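You operate a simulated robot arm through the tools that you are given. There is no shell and no other tool.

You are at the controls of a simulated two-armed robot. One attempt, no reset.

Task
Trace the drawing with the pink pen on the bright light box, then switch it off.
Fine: dial to bright first; park the pen, stand the gold weight beside the silver one. Set down upright: pink pen.

Only the result counts: the job must be done as asked and must still hold three seconds after the hand-in. Knocking over, shifting, dropping, spilling or breaking anything else fails it.

Robot
Two 7-joint arms with four-finger grippers on one trunk that stands fixed in place. Base frame: the origin is at the foot of the trunk, x ahead of it, y to its left, z up. Units: cm, rad, N and s.
The left shoulder is at [4, 18.1, 125.4], the right one opposite. With the tool pointing down near the work surface each hand reaches from about 10 to 80 cm from the base axis, measured 20 degrees to its own side. Payload 3.67 kg a hand.
Tool frame (each hand has its own): the origin (TCP) lies between the finger pads and is the grasp point; the fingertips stand 2.8 cm ahead of it; z points along the fingers, y is the line along which they close. Largest opening 11.2 cm; the body of the gripper starts 7.3 cm behind the TCP.
Orientation is told as [roll, pitch, yaw] about the base's x, y, z axes, in that order, counted from this pose: with the fingers straight down and closing along the base's y, the tool's x points along the base's -x, its y along +y and its z along -z.

Tools
- The arms move only by the tool move_arm. It takes "left_series", "right_series" or both (then of equal length, played together; a hand with none holds still); each is a list of rows, each an object (a shift or turn left out is 0, a gripper value left out holds the last) with "xyz": the shift along the tool's x, y, z in mm, a list of three; "rot": the turn, a rotation vector about the tool's x, y, z in rad, a list of three; "fingers": the opening, from 0 (shut) to 1 (fully open). In form: [{"xyz": [dx, dy, dz], "rot": [rx, ry, rz], "fingers": fingers}, ...]. A call has 1 to 20 rows; each row shifts and turns the commanded pose from where the row before left it, along the tool's axes as they then stand. A row lasts 0.2 s, in which the tool goes at most 5 cm and 0.15 rad; a call with a longer step from one row to the next is refused whole, and so is a gripper value outside its range. A pose out of reach is approached as far as the arm can. The call stops where the force on the tool passes 90 N (or 10 N more than at its start, if that is more) or the arm is blocked; 0.2 s more then pass. Each finger halts on what it meets, pressing with about 34 N; the grip force reading is that of the motor and also rises with nothing between the fingers. The clock runs only during rows and for 0.2 s after the last one: add rows that do not move to give the fingers time. The reply holds the time, the measured pose of the TCP, the force on the tool along the base axes, the opening and the grip force, in the units named above and with some noise, with the torque about the TCP (base axes, N m) and any sound that the robot's microphone picked up.
- Cameras (640 x 400 px; columns grow to the right, rows downward): "scene" is now at [9.11, 5.12, 148.11]; the picture's right is [0.58, -0.82, 0.00], its down [-0.47, -0.33, -0.82] and it looks along [0.67, 0.47, -0.58] (base axes); focal length 371 px, centre (320, 200). "left" rides on the left gripper at [6, 1.8, -10.4] in its tool frame; the picture's right is [-0.29, 0.96, 0.00], its down [-0.80, -0.24, -0.55] and it looks along [-0.53, -0.16, 0.83] (tool axes); focal length 234 px, centre (320, 200). "right" rides on the right gripper at [6, -1.8, -10.4] in its tool frame; the picture's right is [0.29, 0.96, 0.00], its down [-0.80, 0.24, -0.55] and it looks along [-0.53, 0.16, 0.83] (tool axes); focal length 234 px, centre (320, 200). There is no depth. A picture from a camera that has moved, and an enlarged one, comes with that camera's place and axes in the base frame and with its lens.
- get_image(camera): a new picture of that camera. No time passes.
- raise_lower(by): slides the trunk up (or, below 0, down) by that many cm; the arms and the scene camera ride with it, the base frame stays. It gives what a move gives, with no picture.
- head_to(pan, tilt): turns the head with the scene camera to pan (to the left, within 1.501 rad either way) and tilt (down, from -0.506 to 1.204), counted from straight ahead of the robot. It gives what a move gives.
- enlarge(camera, box): a new picture of the part [left, top, right, bottom] of that camera's present view, enlarged. No time passes.
- close_job(): hands the job in; it is judged then, once.

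Nothing tells you positions but the pictures and the camera data. Unless the task says otherwise, let go and move clear before handing in.

The tools are called as name(argument=value, ...) on one line, values as JSON. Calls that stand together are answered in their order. move_arm: Moves the arms, as the interface text tells. Its arguments: {"type":"object","properties":{"left_series":{"type":"array"},"right_series":{"type":"array"}},"required":[]} The other tools are called the same way: raise_lower (by) slides the trunk up or down; head_to (pan, tilt) turns the head that bears the scene camera; get_image (camera) takes a picture; enlarge (camera, box) takes an enlarged picture of a part of a camera's view; close_job () hands the job in.

At the start:

```text
t: 0.0
left_ee_pos: [48.1, 51.04, 111.0]
left_orientation: [0.0, 0.001, 0.0]
left_ft_force: [1.1, -0.5, 0.5]
left_torque: [-0.01, -0.02, -0.01]
left_opening: 11.21
left_finger_force: 0.1
right_ee_pos: [49.79, 9.47, 111.22]
right_orientation: [-0.001, -0.001, 0.0]
right_ft_force: [0.8, -0.7, 0.0]
right_torque: [0.01, -0.01, 0.01]
right_opening: 11.19
right_finger_force: 0.1
trunk travel left (down, up): [-37.5, 13.9]
head pan, tilt: [0.613, 0.613]
```

scene: 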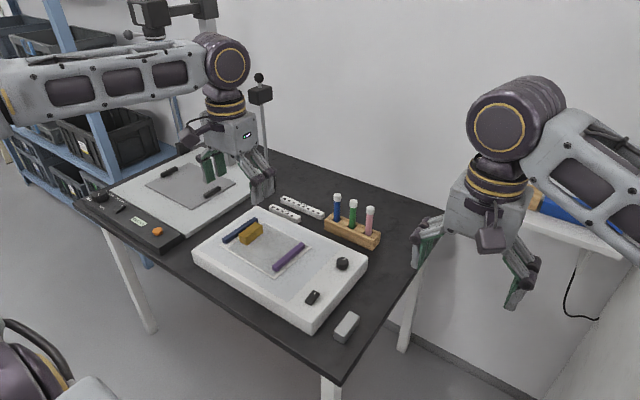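
right: 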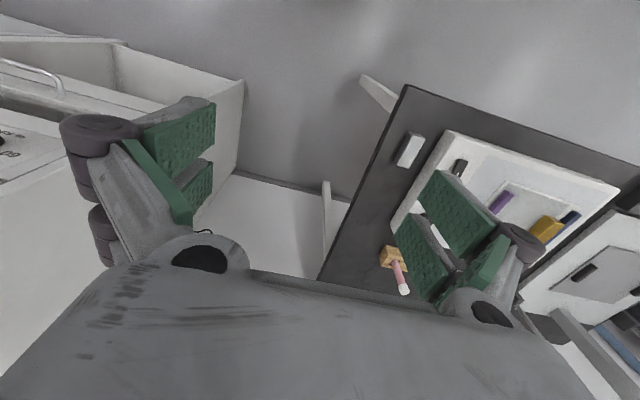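
left: 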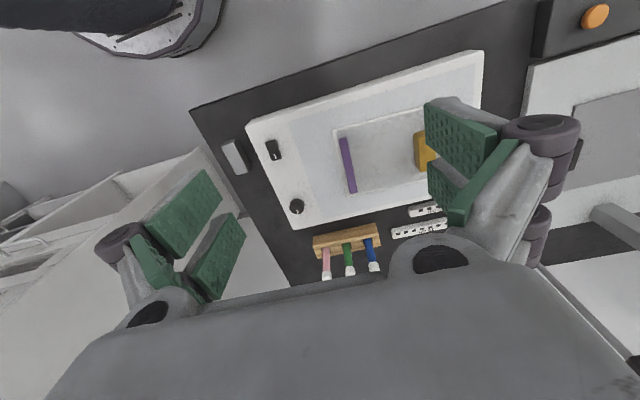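

I see a dark table with a white light box (gold, blue and purple bars, a dial and a switch on it), a pen rack with blue, green and pink pens, a silver block at the near corner, and a second board behind. I will look closer before moving anything.

enlarge(camera="scene", box=[180, 180, 400, 350])

enlarge(camera="scene", box=[70, 120, 280, 260])

enlarge(camera="left", box=[190, 40, 500, 290])

```text
2.35 times, centred on (290, 265) of scene
camera zoom: at [9.11, 5.12, 148.11], right [0.58, -0.82, 0.0], down [-0.47, -0.33, -0.82], along [0.67, 0.47, -0.58], focal length 873 px, centre (391, 47)
```

zoom: 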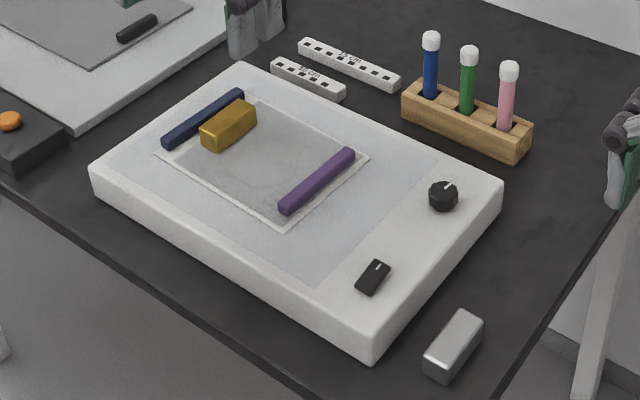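

```text
2.86 times, centred on (175, 190) of scene
camera zoom: at [9.11, 5.12, 148.11], right [0.58, -0.82, 0.0], down [-0.47, -0.33, -0.82], along [0.67, 0.47, -0.58], focal length 1060 px, centre (734, 229)
```

zoom: 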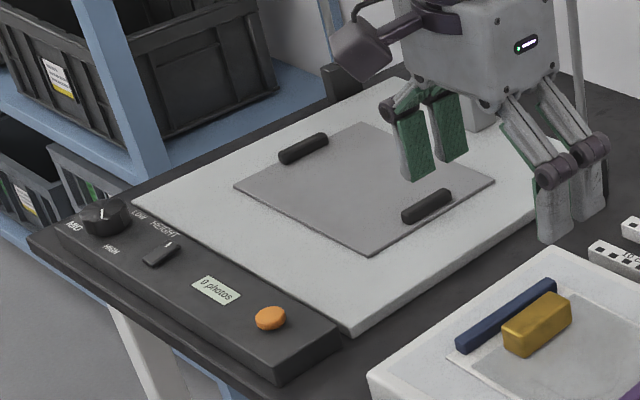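

```text
1.60 times, centred on (345, 165) of left
camera zoom: at [42.05, 52.89, 121.38], right [0.29, 0.96, 0.0], down [0.8, -0.24, 0.55], along [0.53, -0.16, -0.83], focal length 375 px, centre (280, 256)
```

zoom: 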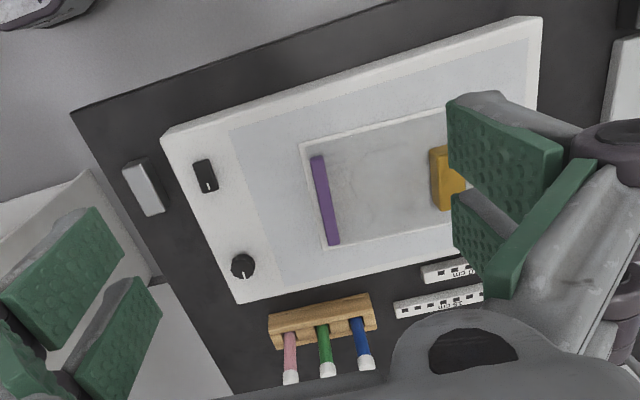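

The light box lies around x 60, y 50 with its top near z 80; I'll zoom in on the dial, switch, drawing, pens and weights to read details.

enlarge(camera="scene", box=[295, 250, 375, 310])

enlarge(camera="scene", box=[220, 210, 320, 275])

enlarge(camera="scene", box=[310, 180, 400, 260])

enlarge(camera="left", box=[330, 100, 440, 200])

enlarge(camera="left", box=[220, 120, 340, 230])

```text
6.67 times, centred on (335, 280) of scene
camera zoom: at [9.11, 5.12, 148.11], right [0.58, -0.82, 0.0], down [-0.47, -0.33, -0.82], along [0.67, 0.47, -0.58], focal length 2475 px, centre (220, -333)
```

zoom: 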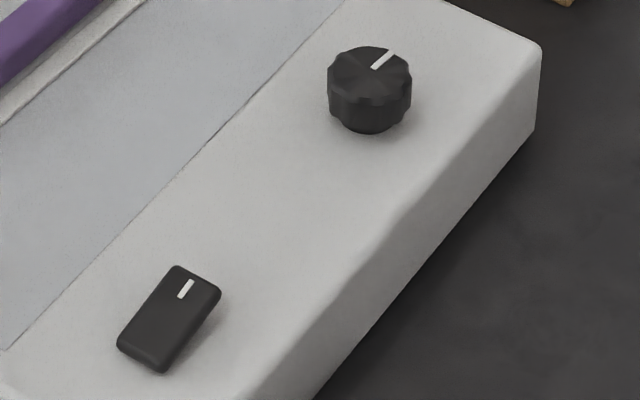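

```text
6.15 times, centred on (270, 242) of scene
camera zoom: at [9.11, 5.12, 148.11], right [0.58, -0.82, 0.0], down [-0.47, -0.33, -0.82], along [0.67, 0.47, -0.58], focal length 2284 px, centre (628, -62)
```

zoom: 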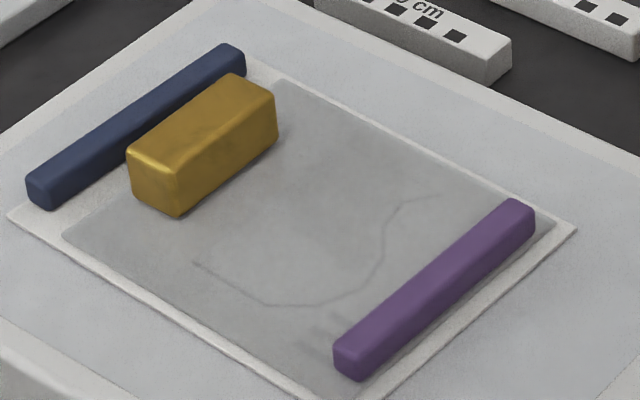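

```text
5.00 times, centred on (355, 220) of scene
camera zoom: at [9.11, 5.12, 148.11], right [0.58, -0.82, 0.0], down [-0.47, -0.33, -0.82], along [0.67, 0.47, -0.58], focal length 1856 px, centre (145, 100)
```

zoom: 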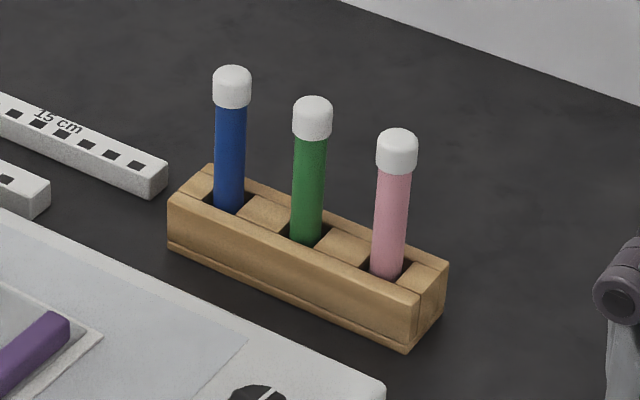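

```text
4.00 times, centred on (385, 150) of left
camera zoom: at [42.05, 52.89, 121.38], right [0.29, 0.96, 0.0], down [0.8, -0.24, 0.55], along [0.53, -0.16, -0.83], focal length 937 px, centre (60, 400)
```

zoom: 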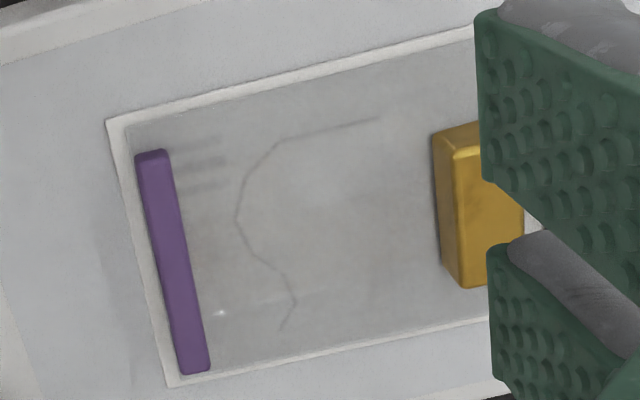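

```text
3.64 times, centred on (280, 175) of left
camera zoom: at [42.05, 52.89, 121.38], right [0.29, 0.96, 0.0], down [0.8, -0.24, 0.55], along [0.53, -0.16, -0.83], focal length 852 px, centre (466, 291)
```

zoom: 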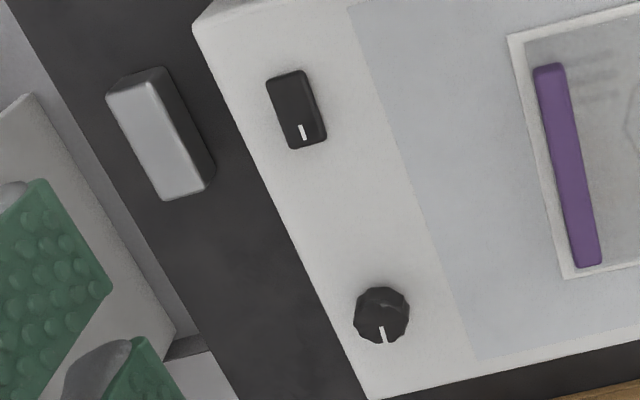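

The box's top spans about x 50–74, y 36–75; the dial is near (68, 40), the rocker near (55, 39.5), the silver block near (55, 30), the gold one near (62, 66), and the pink pen near (83, 41). I'll lower the trunk to gain reach and a closer view.

raise_lower(by=-14)

head_to(pan=0.68, tilt=0.7)

get_image(camera="scene")

get_image(camera="left")

```text
t: 1.7
left_ee_pos: [47.97, 51.06, 97.26]
left_orientation: [0.001, 0.001, 0.0]
left_ft_force: [-0.7, 0.7, -0.4]
left_torque: [0.01, -0.01, 0.03]
left_opening: 11.21
left_finger_force: 0.0
right_ee_pos: [49.77, 9.39, 97.38]
right_orientation: [0.0, 0.0, -0.001]
right_ft_force: [0.0, -0.1, 1.2]
right_torque: [0.03, 0.02, -0.03]
right_opening: 11.2
right_finger_force: 0.1
trunk travel left (down, up): [-23.5, 27.9]
head pan, tilt: [0.613, 0.613]
```

```text
t: 2.3
left_ee_pos: [48.11, 51.01, 97.2]
left_orientation: [0.0, 0.0, -0.001]
left_ft_force: [0.6, -0.1, -0.1]
left_torque: [0.01, 0.0, 0.03]
left_opening: 11.17
left_finger_force: 0.0
right_ee_pos: [49.75, 9.27, 97.41]
right_orientation: [0.0, 0.001, 0.0]
right_ft_force: [0.4, 0.2, -0.5]
right_torque: [0.0, 0.02, 0.02]
right_opening: 11.19
right_finger_force: 0.0
trunk travel left (down, up): [-23.5, 27.9]
head pan, tilt: [0.681, 0.7]
```

```text
taken
camera scene: at [8.51, 5.39, 133.48], right [0.63, -0.78, 0.0], down [-0.5, -0.41, -0.77], along [0.59, 0.48, -0.64], focal length 371 px, centre (320, 200)
```

scene: 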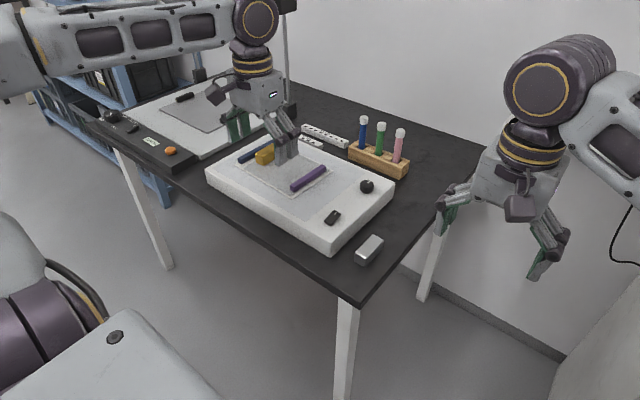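

```text
taken
camera left: at [42.05, 52.89, 107.5], right [0.29, 0.96, 0.0], down [0.8, -0.24, 0.55], along [0.53, -0.16, -0.83], focal length 234 px, centre (320, 200)
```

left: 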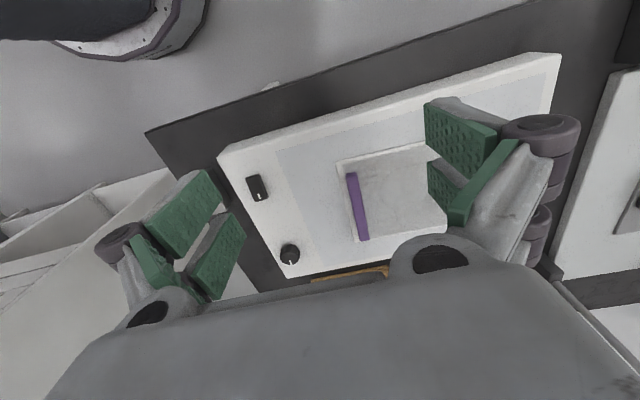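

The table view is clear; the dial sits at about (68.3, 39.8). I'll bring the left hand above it with the fingers partly closed and look again.

move_arm(left_series=[{"xyz": [-40, -22, 10], "fingers": 0.4}, {"xyz": [-40, -22, 10]}, {"xyz": [-40, -22, 10]}, {"xyz": [-40, -22, 10]}, {"xyz": [-40, -22, 10]}, {"xyz": [0, 0, 0]}])

get_image(camera="left")

get_image(camera="scene")

```text
t: 3.7
left_ee_pos: [68.1, 40.15, 92.25]
left_orientation: [-0.001, 0.0, 0.001]
left_ft_force: [-0.1, -0.1, 0.0]
left_torque: [-0.02, 0.02, -0.01]
left_opening: 4.49
left_finger_force: 0.0
right_ee_pos: [49.69, 9.44, 97.43]
right_orientation: [0.001, 0.0, 0.0]
right_ft_force: [0.0, 0.8, 0.0]
right_torque: [-0.03, -0.03, 0.0]
right_opening: 11.19
right_finger_force: 0.1
trunk travel left (down, up): [-23.5, 27.9]
head pan, tilt: [0.681, 0.7]
```

```text
taken
camera left: at [62.06, 41.91, 102.57], right [0.29, 0.96, 0.0], down [0.8, -0.24, 0.55], along [0.53, -0.16, -0.83], focal length 234 px, centre (320, 200)
```

left: 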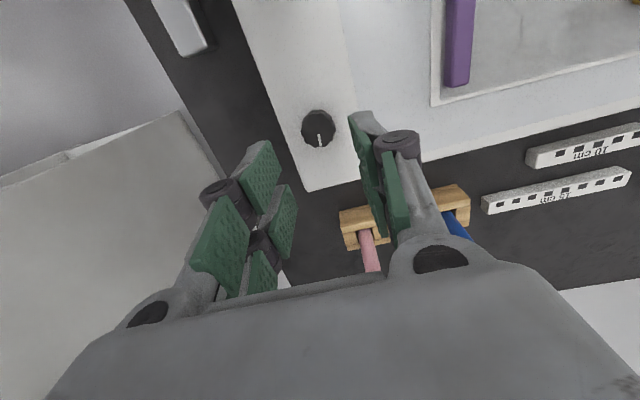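

```text
taken
camera scene: at [8.39, 5.45, 133.48], right [0.63, -0.78, 0.0], down [-0.5, -0.41, -0.77], along [0.59, 0.48, -0.64], focal length 371 px, centre (320, 200)
```

scene: 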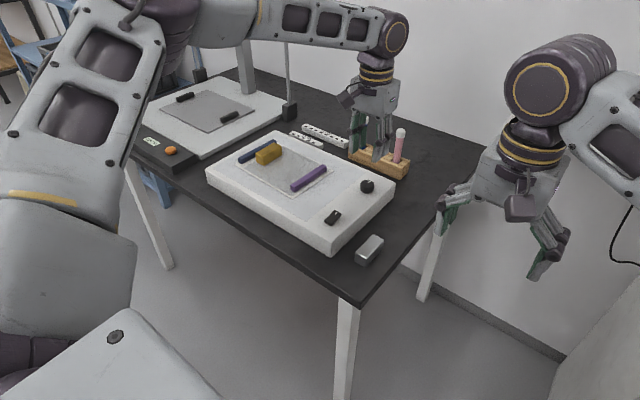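

The hand is above the dial area; I'll zoom in with the wrist camera to fix the dial's centre.

enlarge(camera="left", box=[280, 90, 360, 160])

enlarge(camera="scene", box=[310, 120, 420, 280])

enlarge(camera="scene", box=[230, 130, 340, 200])

```text
5.71 times, centred on (320, 125) of left
camera zoom: at [62.06, 41.91, 102.57], right [0.29, 0.96, 0.0], down [0.8, -0.24, 0.55], along [0.53, -0.16, -0.83], focal length 1338 px, centre (320, 629)
```

zoom: 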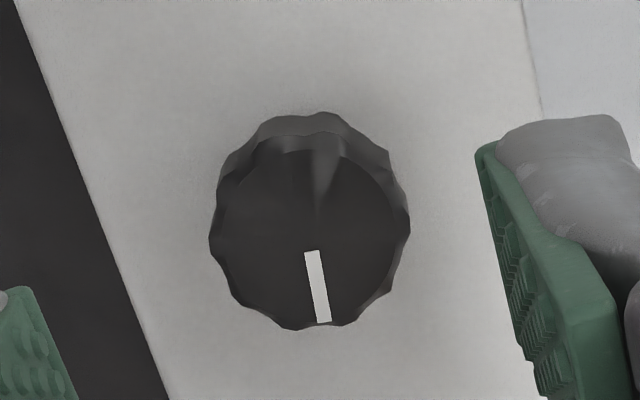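

```text
2.50 times, centred on (365, 200) of scene
camera zoom: at [8.39, 5.45, 133.48], right [0.63, -0.78, 0.0], down [-0.5, -0.41, -0.77], along [0.59, 0.48, -0.64], focal length 928 px, centre (208, 200)
```

zoom: 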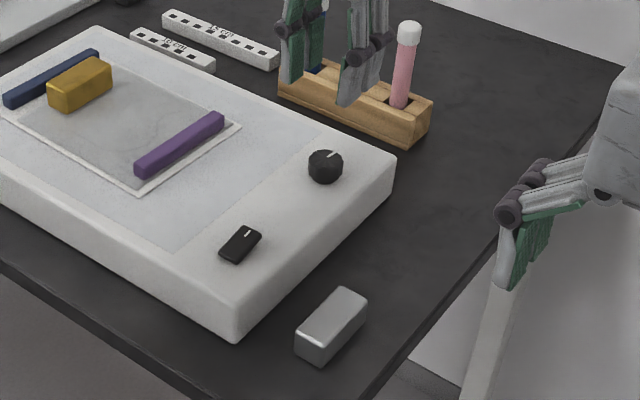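

```text
5.71 times, centred on (285, 165) of scene
camera zoom: at [8.39, 5.45, 133.48], right [0.63, -0.78, 0.0], down [-0.5, -0.41, -0.77], along [0.59, 0.48, -0.64], focal length 2121 px, centre (520, 400)
```

zoom: 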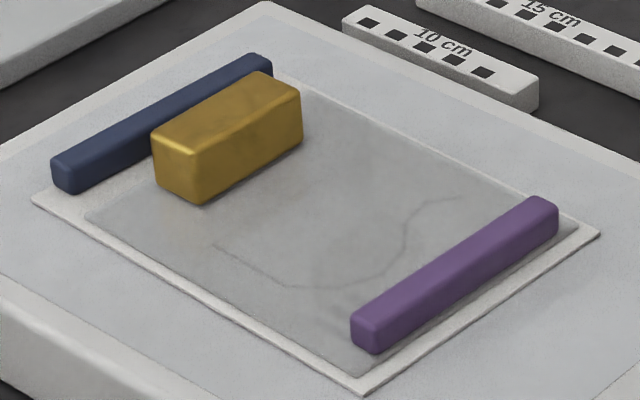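

The dial centre works out to (68.4, 39.8) with a diameter of about 3.2 cm, its mark pointing +x. I'll descend around it and grip gently.

move_arm(left_series=[{"xyz": [-3, -3, 20], "fingers": 0.45}, {"xyz": [0, 0, 25]}, {"xyz": [0, 0, 25]}, {"xyz": [0, 0, 15]}, {"xyz": [0, 0, 5]}, {"xyz": [0, 0, 0]}])

get_image(camera="left")

enlarge(camera="scene", box=[310, 130, 420, 240])

```text
t: 5.1
left_ee_pos: [68.34, 39.8, 83.2]
left_orientation: [-0.001, 0.0, 0.001]
left_ft_force: [-0.1, 0.1, -0.1]
left_torque: [-0.02, 0.05, -0.04]
left_opening: 5.04
left_finger_force: 0.0
right_ee_pos: [49.75, 9.39, 97.52]
right_orientation: [0.001, 0.0, 0.0]
right_ft_force: [0.0, 0.0, -0.3]
right_torque: [0.01, 0.0, 0.02]
right_opening: 11.22
right_finger_force: 0.0
trunk travel left (down, up): [-23.5, 27.9]
head pan, tilt: [0.681, 0.7]
```

```text
taken
camera left: at [62.29, 41.57, 93.44], right [0.29, 0.96, 0.0], down [0.8, -0.24, 0.55], along [0.53, -0.16, -0.83], focal length 234 px, centre (320, 200)
```

left: 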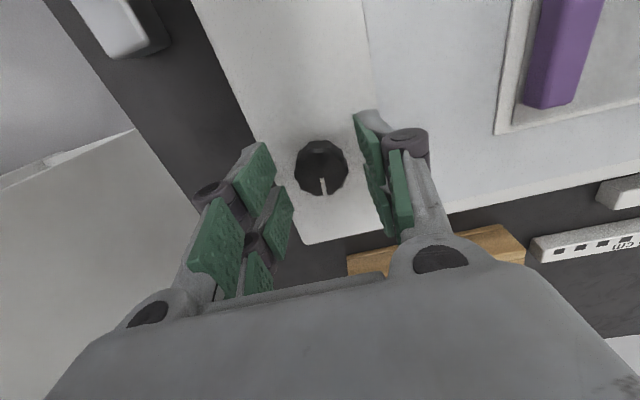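

```text
3.64 times, centred on (365, 185) of scene
camera zoom: at [8.52, 5.39, 133.47], right [0.63, -0.78, 0.0], down [-0.5, -0.41, -0.76], along [0.59, 0.48, -0.64], focal length 1350 px, centre (156, 254)
```

zoom: 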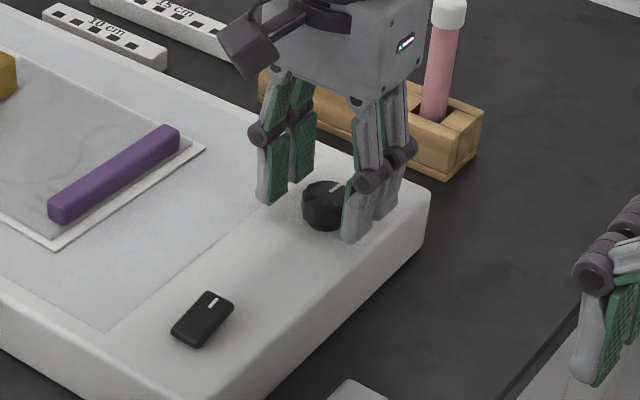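

The fingers straddle the knob properly. I'll close on it and turn a little clockwise to see what the light does.

move_arm(left_series=[{"fingers": 0.2}, {"fingers": 0.2}, {"fingers": 0.2}, {"rot": [0, 0, 0.12]}, {"rot": [0, 0, 0.12]}, {"rot": [0, 0, 0.12]}, {"rot": [0, 0, 0.12]}, {"rot": [0, 0, 0]}])

get_image(camera="scene")

enlarge(camera="scene", box=[310, 130, 420, 240])

```text
t: 6.9
left_ee_pos: [68.45, 39.92, 83.27]
left_orientation: [-0.001, 0.001, -0.481]
left_ft_force: [-2.6, 4.5, 1.6]
left_torque: [0.27, 0.04, 0.0]
left_opening: 3.0
left_finger_force: 45.4
right_ee_pos: [49.8, 9.44, 97.41]
right_orientation: [0.0, -0.001, 0.0]
right_ft_force: [0.3, -0.8, -0.2]
right_torque: [-0.04, 0.0, 0.01]
right_opening: 11.2
right_finger_force: 0.1
trunk travel left (down, up): [-23.5, 27.9]
head pan, tilt: [0.681, 0.7]
```

```text
taken
camera scene: at [8.48, 5.43, 133.47], right [0.63, -0.78, 0.0], down [-0.5, -0.41, -0.76], along [0.59, 0.48, -0.64], focal length 371 px, centre (320, 200)
```

scene: 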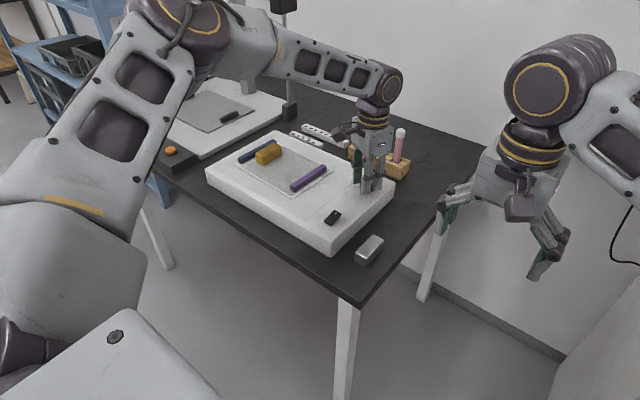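

```text
3.64 times, centred on (365, 185) of scene
camera zoom: at [8.48, 5.43, 133.47], right [0.63, -0.78, 0.0], down [-0.5, -0.41, -0.76], along [0.59, 0.48, -0.64], focal length 1350 px, centre (156, 254)
```

zoom: 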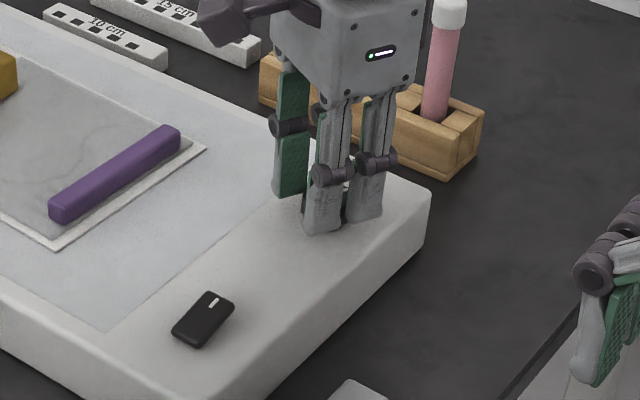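

The hand turned to yaw -0.48 with no visible light change; I'll check from the wrist camera that the knob turned with it.

get_image(camera="left")

enlarge(camera="left", box=[270, 100, 370, 200])

enlarge(camera="scene", box=[230, 130, 340, 200])

```text
taken
camera left: at [63.84, 44.23, 93.45], right [0.7, 0.72, 0.0], down [0.6, -0.58, 0.55], along [0.4, -0.39, -0.83], focal length 234 px, centre (320, 200)
```

left: 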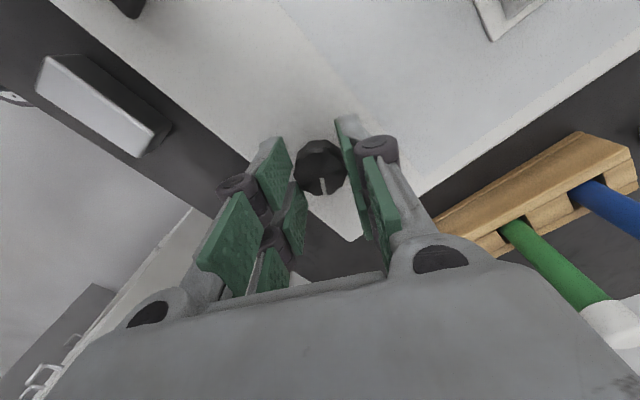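

```text
4.00 times, centred on (320, 150) of left
camera zoom: at [63.84, 44.23, 93.45], right [0.7, 0.72, 0.0], down [0.6, -0.58, 0.55], along [0.4, -0.39, -0.83], focal length 937 px, centre (320, 400)
```

zoom: 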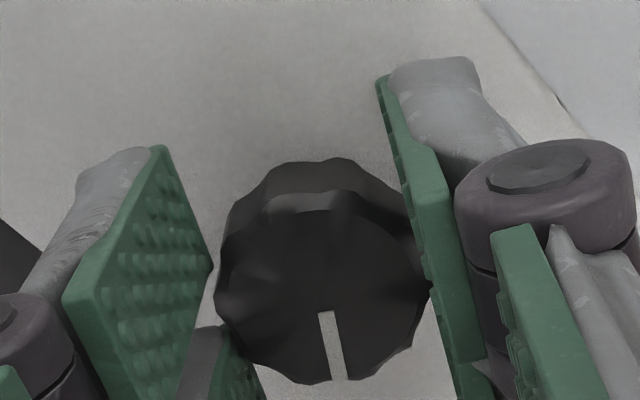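

```text
5.71 times, centred on (285, 165) of scene
camera zoom: at [8.48, 5.43, 133.47], right [0.63, -0.78, 0.0], down [-0.5, -0.41, -0.76], along [0.59, 0.48, -0.64], focal length 2121 px, centre (520, 400)
```

zoom: 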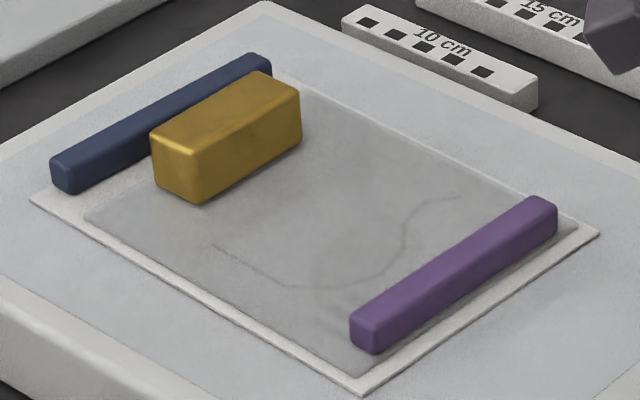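

The knob follows the hand. I'll continue clockwise in a few more steps, watching the torque for a stop.

move_arm(left_series=[{"rot": [0, 0, 0.12]}, {"rot": [0, 0, 0.12]}, {"rot": [0, 0, 0.12]}, {"rot": [0, 0, 0.12]}, {"rot": [0, 0, 0.12]}, {"rot": [0, 0, 0.12]}, {"rot": [0, 0, 0]}])

enlarge(camera="scene", box=[200, 130, 420, 270])

enlarge(camera="left", box=[270, 100, 370, 200])

```text
t: 8.5
left_ee_pos: [68.62, 39.83, 83.18]
left_orientation: [0.0, 0.0, -1.202]
left_ft_force: [6.0, 10.4, -1.6]
left_torque: [0.61, -0.07, 0.03]
left_opening: 3.01
left_finger_force: 45.2
right_ee_pos: [49.8, 9.48, 97.38]
right_orientation: [-0.002, 0.0, -0.002]
right_ft_force: [0.0, 0.5, -0.3]
right_torque: [-0.03, 0.04, 0.03]
right_opening: 11.21
right_finger_force: 0.1
trunk travel left (down, up): [-23.5, 27.9]
head pan, tilt: [0.681, 0.7]
```

```text
2.86 times, centred on (310, 200) of scene
camera zoom: at [8.6, 5.51, 133.46], right [0.63, -0.78, 0.0], down [-0.5, -0.41, -0.76], along [0.59, 0.48, -0.65], focal length 1060 px, centre (349, 200)
```

zoom: 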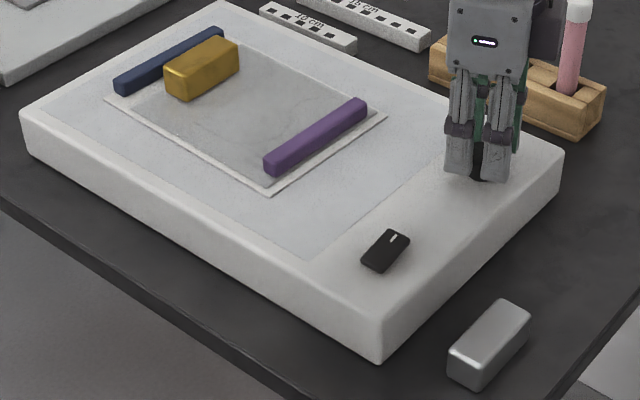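

```text
4.00 times, centred on (320, 150) of left
camera zoom: at [67.93, 46.13, 93.45], right [1.0, 0.08, 0.0], down [0.06, -0.83, 0.55], along [0.04, -0.55, -0.83], focal length 937 px, centre (320, 400)
```

zoom: 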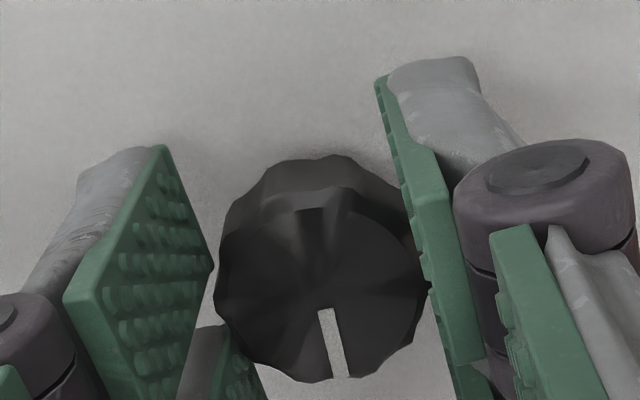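

The knob has turned about 70° clockwise with no light yet. I'll continue clockwise to find the stop or a change.

move_arm(left_series=[{"rot": [0, 0, 0.12]}, {"rot": [0, 0, 0.12]}, {"rot": [0, 0, 0.12]}, {"rot": [0, 0, 0.12]}, {"rot": [0, 0, 0.12]}, {"rot": [0, 0, 0]}])

enlarge(camera="scene", box=[200, 130, 420, 270])

enlarge(camera="left", box=[270, 100, 370, 200])

```text
t: 9.9
left_ee_pos: [68.46, 39.92, 83.16]
left_orientation: [0.001, 0.0, -1.801]
left_ft_force: [10.6, 14.2, 3.9]
left_torque: [0.1, -0.25, -0.03]
left_opening: 2.94
left_finger_force: 45.1
right_ee_pos: [49.8, 9.56, 97.37]
right_orientation: [-0.003, 0.001, -0.001]
right_ft_force: [-0.3, -0.7, -0.2]
right_torque: [0.04, 0.01, -0.03]
right_opening: 11.2
right_finger_force: 0.1
trunk travel left (down, up): [-23.5, 27.9]
head pan, tilt: [0.681, 0.7]
```

```text
2.86 times, centred on (310, 200) of scene
camera zoom: at [8.58, 5.53, 133.46], right [0.63, -0.78, 0.0], down [-0.5, -0.41, -0.76], along [0.59, 0.48, -0.65], focal length 1060 px, centre (349, 200)
```

zoom: 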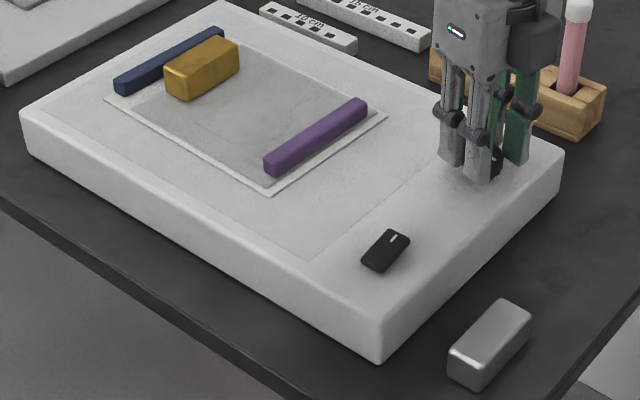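

```text
4.00 times, centred on (320, 150) of left
camera zoom: at [71.58, 45.26, 93.45], right [0.87, -0.5, 0.0], down [-0.42, -0.72, 0.55], along [-0.28, -0.48, -0.83], focal length 937 px, centre (320, 400)
```

zoom: 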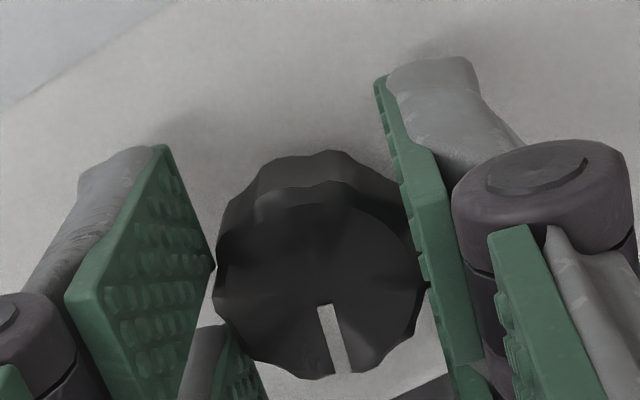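

Still no stop; the mark is now around the "4 o'clock" position seen from the robot. I'll continue a bit further, watching for a stop.

move_arm(left_series=[{"rot": [0, 0, 0.1]}, {"rot": [0, 0, 0.1]}, {"rot": [0, 0, 0.1]}, {"rot": [0, 0, 0.1]}, {"rot": [0, 0, 0.1]}, {"rot": [0, 0, 0]}])

enlarge(camera="scene", box=[200, 130, 420, 270])

enlarge(camera="left", box=[270, 100, 370, 200])

```text
t: 11.3
left_ee_pos: [68.51, 39.84, 83.06]
left_orientation: [-0.001, 0.0, -2.303]
left_ft_force: [14.4, 8.3, 4.4]
left_torque: [0.44, -0.76, 0.03]
left_opening: 2.95
left_finger_force: 44.9
right_ee_pos: [49.92, 9.4, 97.36]
right_orientation: [-0.001, 0.001, -0.001]
right_ft_force: [0.5, 0.2, -0.5]
right_torque: [-0.01, 0.02, 0.0]
right_opening: 11.22
right_finger_force: 0.1
trunk travel left (down, up): [-23.5, 27.9]
head pan, tilt: [0.681, 0.7]
```

```text
2.86 times, centred on (310, 200) of scene
camera zoom: at [8.62, 5.44, 133.46], right [0.63, -0.78, 0.0], down [-0.5, -0.41, -0.76], along [0.59, 0.48, -0.65], focal length 1060 px, centre (349, 200)
```

zoom: 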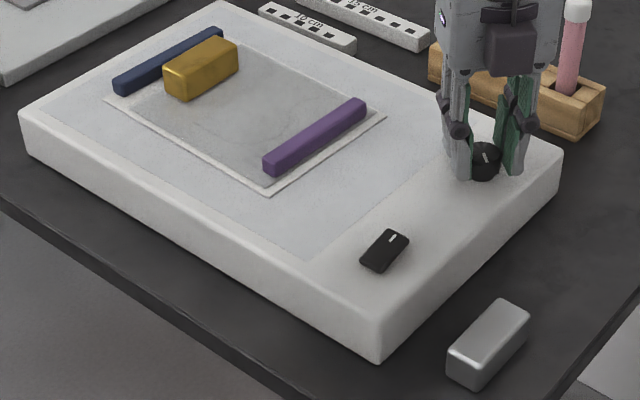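

```text
4.00 times, centred on (320, 150) of left
camera zoom: at [73.82, 43.07, 93.45], right [0.52, -0.85, 0.0], down [-0.71, -0.43, 0.55], along [-0.47, -0.29, -0.83], focal length 937 px, centre (320, 400)
```

zoom: 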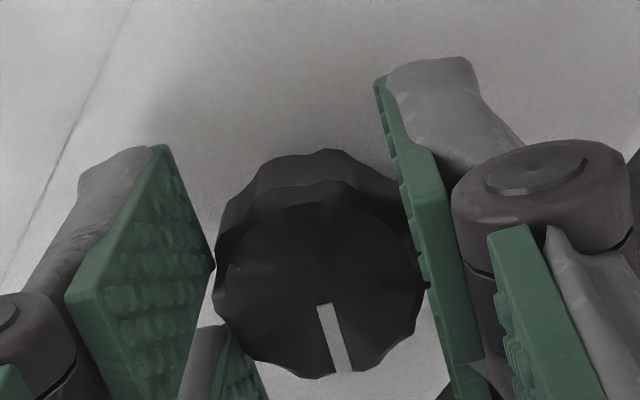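

The knob keeps turning freely and the panel still looks unlit, so I suspect the box is switched off and I need light to see the dial's effect. I'll release, rise, turn the hand back, and look closely at the rocker.

move_arm(left_series=[{"fingers": 0.45}, {"fingers": 0.45}, {"xyz": [0, 0, -40]}, {"xyz": [0, 0, -40]}, {"rot": [0, 0, -0.144]}, {"rot": [0, 0, -0.144]}, {"rot": [0, 0, -0.144]}, {"rot": [0, 0, -0.144]}, {"rot": [0, 0, -0.144]}, {"rot": [0, 0, -0.144]}, {"rot": [0, 0, -0.144]}, {"rot": [0, 0, -0.144]}, {"rot": [0, 0, -0.144]}, {"rot": [0, 0, -0.144]}, {"rot": [0, 0, -0.144]}, {"rot": [0, 0, -0.144]}, {"rot": [0, 0, -0.144]}, {"rot": [0, 0, -0.144]}, {"rot": [0, 0, -0.144]}, {"rot": [0, 0, -0.144]}])

move_arm(left_series=[{"xyz": [45, 0, 0], "fingers": 0}, {"xyz": [45, 0, 0]}, {"xyz": [45, 0, 0]}, {"xyz": [0, 0, 0]}])

get_image(camera="left")

enlarge(camera="scene", box=[310, 150, 410, 240])

```text
t: 15.5
left_ee_pos: [68.44, 39.69, 91.16]
left_orientation: [0.0, 0.0, 0.007]
left_ft_force: [0.1, 0.3, 0.3]
left_torque: [0.01, -0.03, -0.02]
left_opening: 5.03
left_finger_force: 0.0
right_ee_pos: [49.65, 9.41, 97.31]
right_orientation: [0.0, -0.001, 0.0]
right_ft_force: [0.6, 0.3, -0.1]
right_torque: [0.02, 0.02, -0.01]
right_opening: 11.21
right_finger_force: 0.0
trunk travel left (down, up): [-23.5, 27.9]
head pan, tilt: [0.681, 0.7]
```

```text
t: 16.5
left_ee_pos: [55.0, 40.04, 91.1]
left_orientation: [0.001, 0.002, 0.004]
left_ft_force: [0.7, -0.1, 0.4]
left_torque: [0.02, 0.04, -0.02]
left_opening: 0.0
left_finger_force: 34.4
right_ee_pos: [49.76, 9.41, 97.4]
right_orientation: [0.0, 0.002, 0.001]
right_ft_force: [1.4, -0.3, -0.5]
right_torque: [-0.01, 0.02, -0.05]
right_opening: 11.22
right_finger_force: 0.0
trunk travel left (down, up): [-23.5, 27.9]
head pan, tilt: [0.681, 0.7]
```

```text
taken
camera left: at [49.02, 41.82, 101.43], right [0.29, 0.96, 0.0], down [0.8, -0.24, 0.55], along [0.53, -0.16, -0.83], focal length 234 px, centre (320, 200)
```

left: 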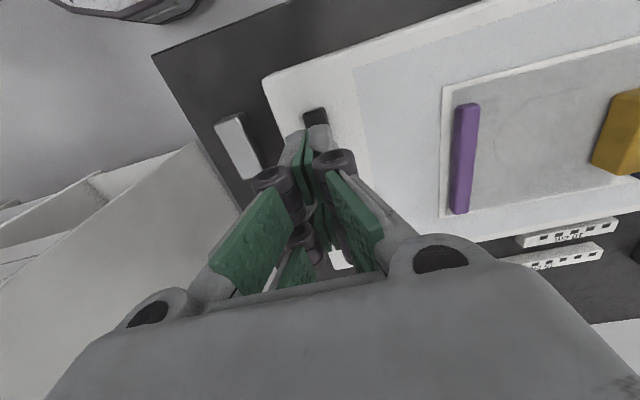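

```text
4.44 times, centred on (360, 195) of scene
camera zoom: at [8.63, 5.34, 133.46], right [0.63, -0.78, 0.0], down [-0.5, -0.41, -0.76], along [0.59, 0.48, -0.64], focal length 1650 px, centre (142, 222)
```

zoom: 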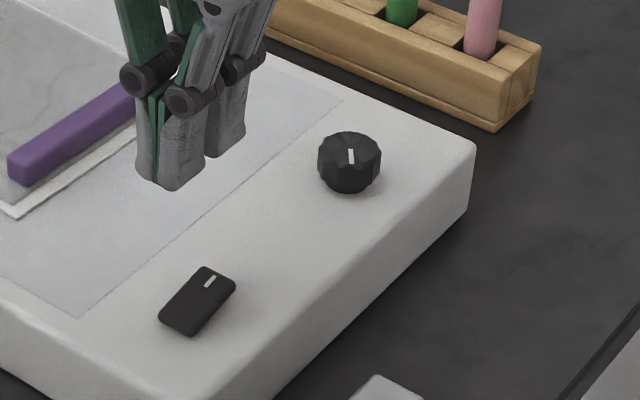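

I'll zoom in on the knob and the rocker to check the mark's direction and which rocker end stands proud.

enlarge(camera="scene", box=[375, 170, 405, 200])

enlarge(camera="scene", box=[340, 203, 370, 233])

enlarge(camera="right", box=[330, 50, 640, 350])

```text
13.33 times, centred on (390, 185) of scene
camera zoom: at [8.63, 5.34, 133.46], right [0.63, -0.78, 0.0], down [-0.5, -0.41, -0.76], along [0.59, 0.48, -0.64], focal length 4949 px, centre (-613, 400)
```

zoom: 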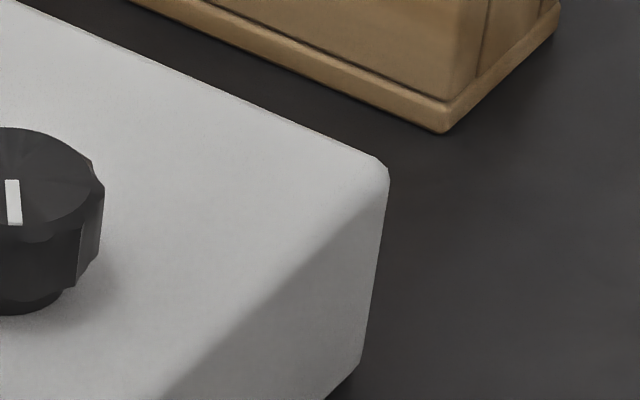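

```text
13.33 times, centred on (355, 218) of scene
camera zoom: at [8.63, 5.34, 133.46], right [0.63, -0.78, 0.0], down [-0.5, -0.41, -0.76], along [0.59, 0.48, -0.64], focal length 4949 px, centre (-147, -40)
```

zoom: 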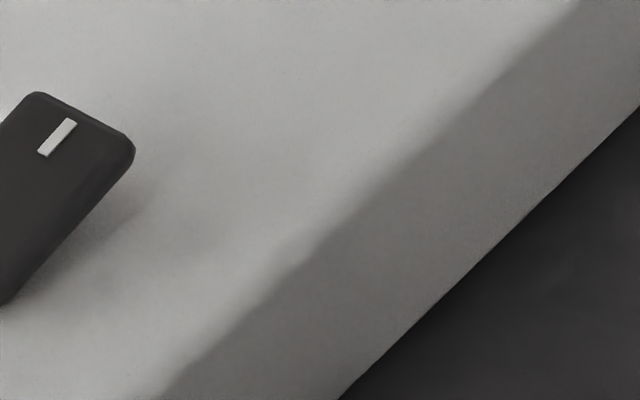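

```text
1.33 times, centred on (485, 200) of right
camera zoom: at [43.71, 7.58, 107.69], right [-0.29, 0.96, 0.0], down [0.8, 0.24, 0.55], along [0.53, 0.16, -0.83], focal length 312 px, centre (100, 200)
```

zoom: 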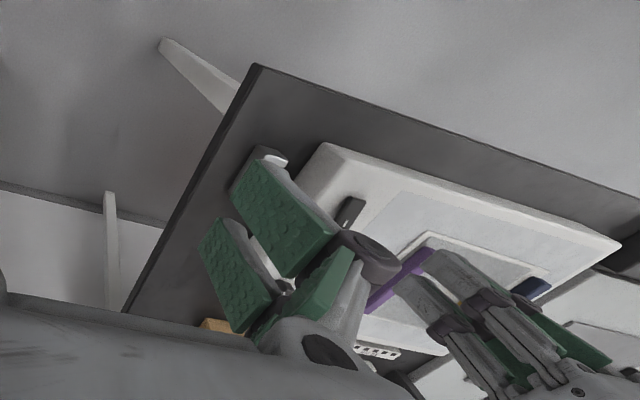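

The knob's mark now points toward the robot, so the 2.3 rad turn held. Next a good crop of the rocker.

enlarge(camera="scene", box=[315, 200, 351, 230])

enlarge(camera="left", box=[280, 80, 360, 150])

```text
13.33 times, centred on (333, 215) of scene
camera zoom: at [8.63, 5.34, 133.46], right [0.63, -0.78, 0.0], down [-0.5, -0.41, -0.76], along [0.59, 0.48, -0.64], focal length 4949 px, centre (147, 0)
```

zoom: 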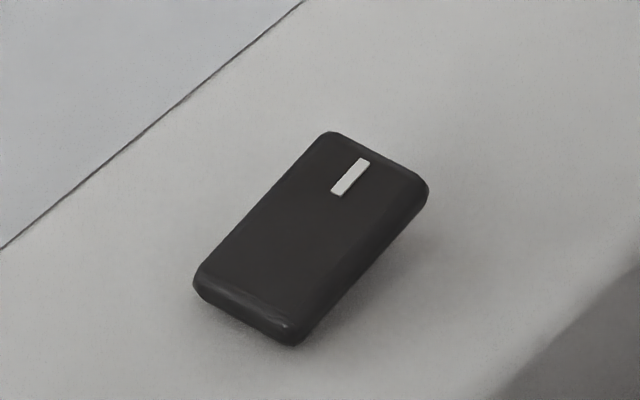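

```text
5.71 times, centred on (320, 115) of left
camera zoom: at [49.02, 41.82, 101.43], right [0.29, 0.96, 0.0], down [0.8, -0.24, 0.55], along [0.53, -0.16, -0.83], focal length 1338 px, centre (320, 686)
```

zoom: 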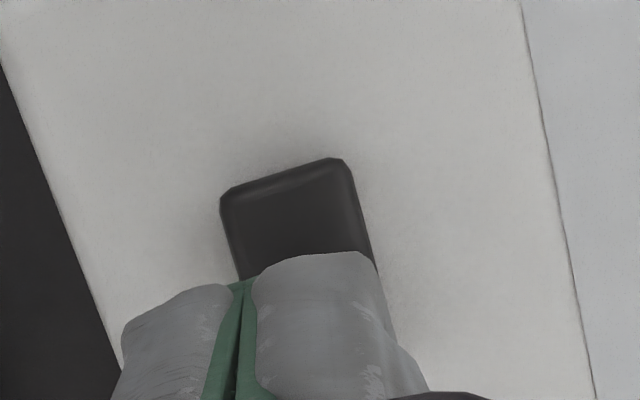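

The rocker's marked end (+x) looks raised, so I take it to be off; it's centred at about (55.2, 39.8). I'll press the marked end gently with closed fingers.

move_arm(left_series=[{"xyz": [-18, -2, 25]}, {"xyz": [0, 0, 25]}, {"xyz": [0, 0, 20]}, {"xyz": [0, 0, 6]}, {"xyz": [0, 0, 0]}])

enlarge(camera="scene", box=[300, 150, 400, 240])

```text
t: 17.7
left_ee_pos: [56.8, 39.75, 83.46]
left_orientation: [0.0, -0.001, 0.003]
left_ft_force: [0.0, -0.4, -0.3]
left_torque: [-0.02, 0.03, -0.01]
left_opening: 0.02
left_finger_force: 34.3
right_ee_pos: [49.82, 9.51, 97.28]
right_orientation: [0.001, 0.0, -0.001]
right_ft_force: [-0.4, -0.4, 0.4]
right_torque: [-0.03, 0.0, -0.02]
right_opening: 11.17
right_finger_force: 0.0
trunk travel left (down, up): [-23.5, 27.9]
head pan, tilt: [0.681, 0.7]
```

```text
4.44 times, centred on (350, 195) of scene
camera zoom: at [8.49, 5.39, 133.47], right [0.63, -0.78, 0.0], down [-0.5, -0.41, -0.76], along [0.59, 0.48, -0.64], focal length 1650 px, centre (187, 222)
```

zoom: 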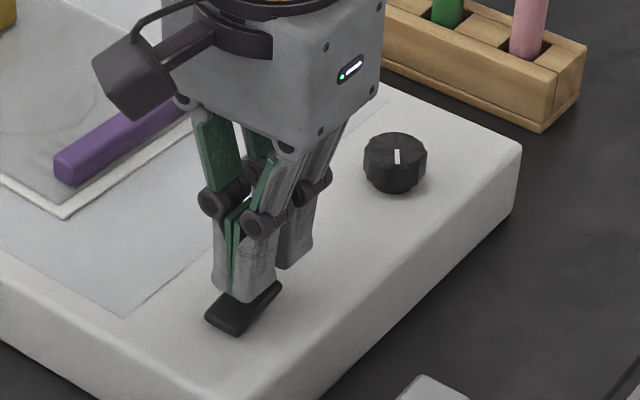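

move_arm(left_series=[{"xyz": [0, 0, 2]}, {"xyz": [0, 0, 1]}, {"xyz": [0, 0, 1]}, {"xyz": [0, 0, 0]}])

enlarge(camera="scene", box=[200, 130, 420, 270])

```text
t: 18.7
left_ee_pos: [56.78, 39.6, 83.19]
left_orientation: [-0.001, 0.0, 0.004]
left_ft_force: [-0.4, -0.3, 0.1]
left_torque: [-0.01, -0.04, 0.0]
left_opening: 0.0
left_finger_force: 33.4
right_ee_pos: [49.64, 9.33, 97.33]
right_orientation: [-0.001, 0.001, 0.0]
right_ft_force: [-0.5, -0.3, 0.1]
right_torque: [0.0, 0.02, 0.02]
right_opening: 11.19
right_finger_force: 0.1
trunk travel left (down, up): [-23.5, 27.9]
head pan, tilt: [0.681, 0.7]
```

```text
2.86 times, centred on (310, 200) of scene
camera zoom: at [8.51, 5.39, 133.47], right [0.63, -0.78, 0.0], down [-0.5, -0.41, -0.76], along [0.59, 0.48, -0.64], focal length 1060 px, centre (349, 200)
```

zoom: 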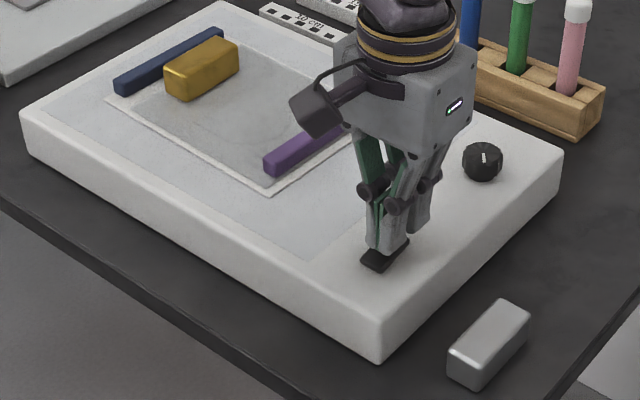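

move_arm(left_series=[{"xyz": [0, 0, 1]}, {"xyz": [0, 0, 1]}, {"xyz": [0, 0, 1]}, {"xyz": [0, 0, 0]}])

```text
t: 19.7
left_ee_pos: [56.65, 39.53, 82.9]
left_orientation: [0.001, 0.001, 0.003]
left_ft_force: [0.8, 0.2, 0.9]
left_torque: [0.02, -0.03, -0.04]
left_opening: 0.58
left_finger_force: 36.1
right_ee_pos: [49.78, 9.45, 97.39]
right_orientation: [0.001, 0.001, 0.0]
right_ft_force: [0.4, 0.4, 0.0]
right_torque: [-0.02, -0.01, 0.04]
right_opening: 11.19
right_finger_force: 0.1
trunk travel left (down, up): [-23.5, 27.9]
head pan, tilt: [0.681, 0.7]
```

enlarge(camera="scene", box=[300, 180, 370, 240])

get_image(camera="left")

enlarge(camera="left", box=[270, 110, 370, 200])

```text
6.67 times, centred on (335, 210) of scene
camera zoom: at [8.51, 5.39, 133.47], right [0.63, -0.78, 0.0], down [-0.5, -0.41, -0.76], along [0.59, 0.48, -0.64], focal length 2475 px, centre (220, 133)
```

zoom: 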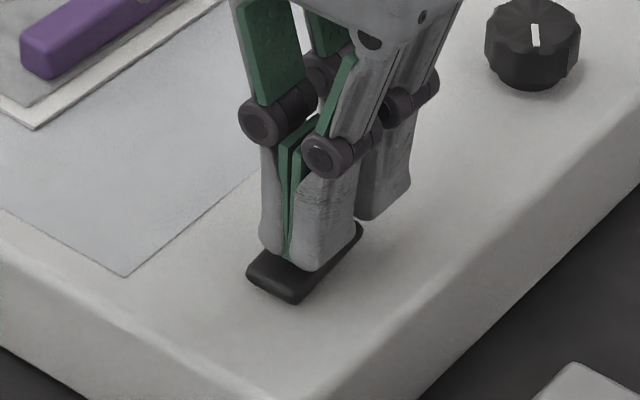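

```text
taken
camera left: at [50.68, 41.34, 93.21], right [0.29, 0.96, 0.0], down [0.8, -0.24, 0.55], along [0.53, -0.16, -0.83], focal length 234 px, centre (320, 200)
```

left: 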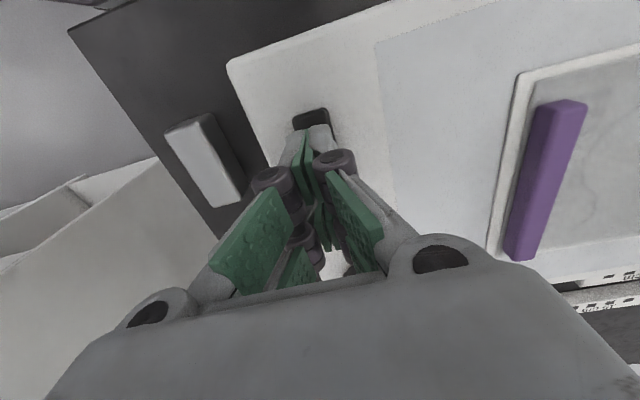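

```text
4.44 times, centred on (320, 155) of left
camera zoom: at [50.68, 41.34, 93.21], right [0.29, 0.96, 0.0], down [0.8, -0.24, 0.55], along [0.53, -0.16, -0.83], focal length 1041 px, centre (320, 400)
```

zoom: 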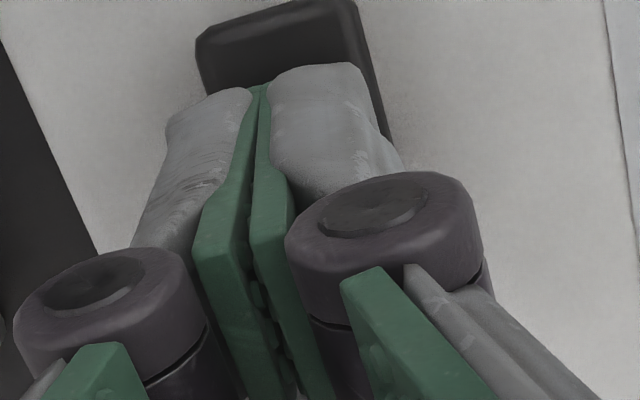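

The fingertips appear to be resting on the rocker now. I'll press further in small steps.

move_arm(left_series=[{"xyz": [0, 0, 1], "fingers": 0}, {"xyz": [0, 0, 1]}, {"xyz": [0, 0, 0]}])

enlarge(camera="scene", box=[200, 130, 420, 270])

enlarge(camera="scene", box=[300, 180, 370, 240])

```text
t: 20.5
left_ee_pos: [56.57, 39.65, 82.61]
left_orientation: [-0.001, 0.0, 0.004]
left_ft_force: [-0.1, 0.1, -0.2]
left_torque: [-0.02, 0.01, 0.02]
left_opening: 0.0
left_finger_force: 35.8
right_ee_pos: [49.71, 9.43, 97.46]
right_orientation: [0.001, 0.001, 0.0]
right_ft_force: [0.3, -0.4, -0.5]
right_torque: [0.05, 0.01, -0.01]
right_opening: 11.2
right_finger_force: 0.1
trunk travel left (down, up): [-23.5, 27.9]
head pan, tilt: [0.681, 0.7]
```

```text
2.86 times, centred on (310, 200) of scene
camera zoom: at [8.51, 5.39, 133.47], right [0.63, -0.78, 0.0], down [-0.5, -0.41, -0.76], along [0.59, 0.48, -0.64], focal length 1060 px, centre (349, 200)
```

zoom: 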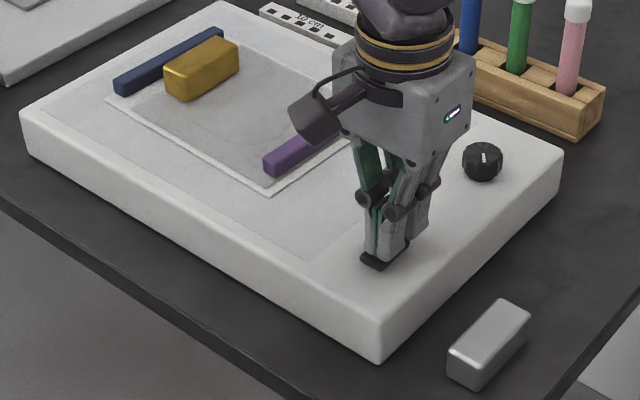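

```text
6.67 times, centred on (335, 210) of scene
camera zoom: at [8.51, 5.39, 133.47], right [0.63, -0.78, 0.0], down [-0.5, -0.41, -0.76], along [0.59, 0.48, -0.64], focal length 2475 px, centre (220, 133)
```

zoom: 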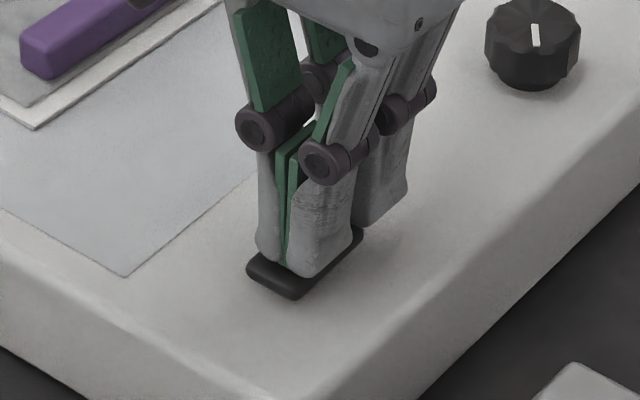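

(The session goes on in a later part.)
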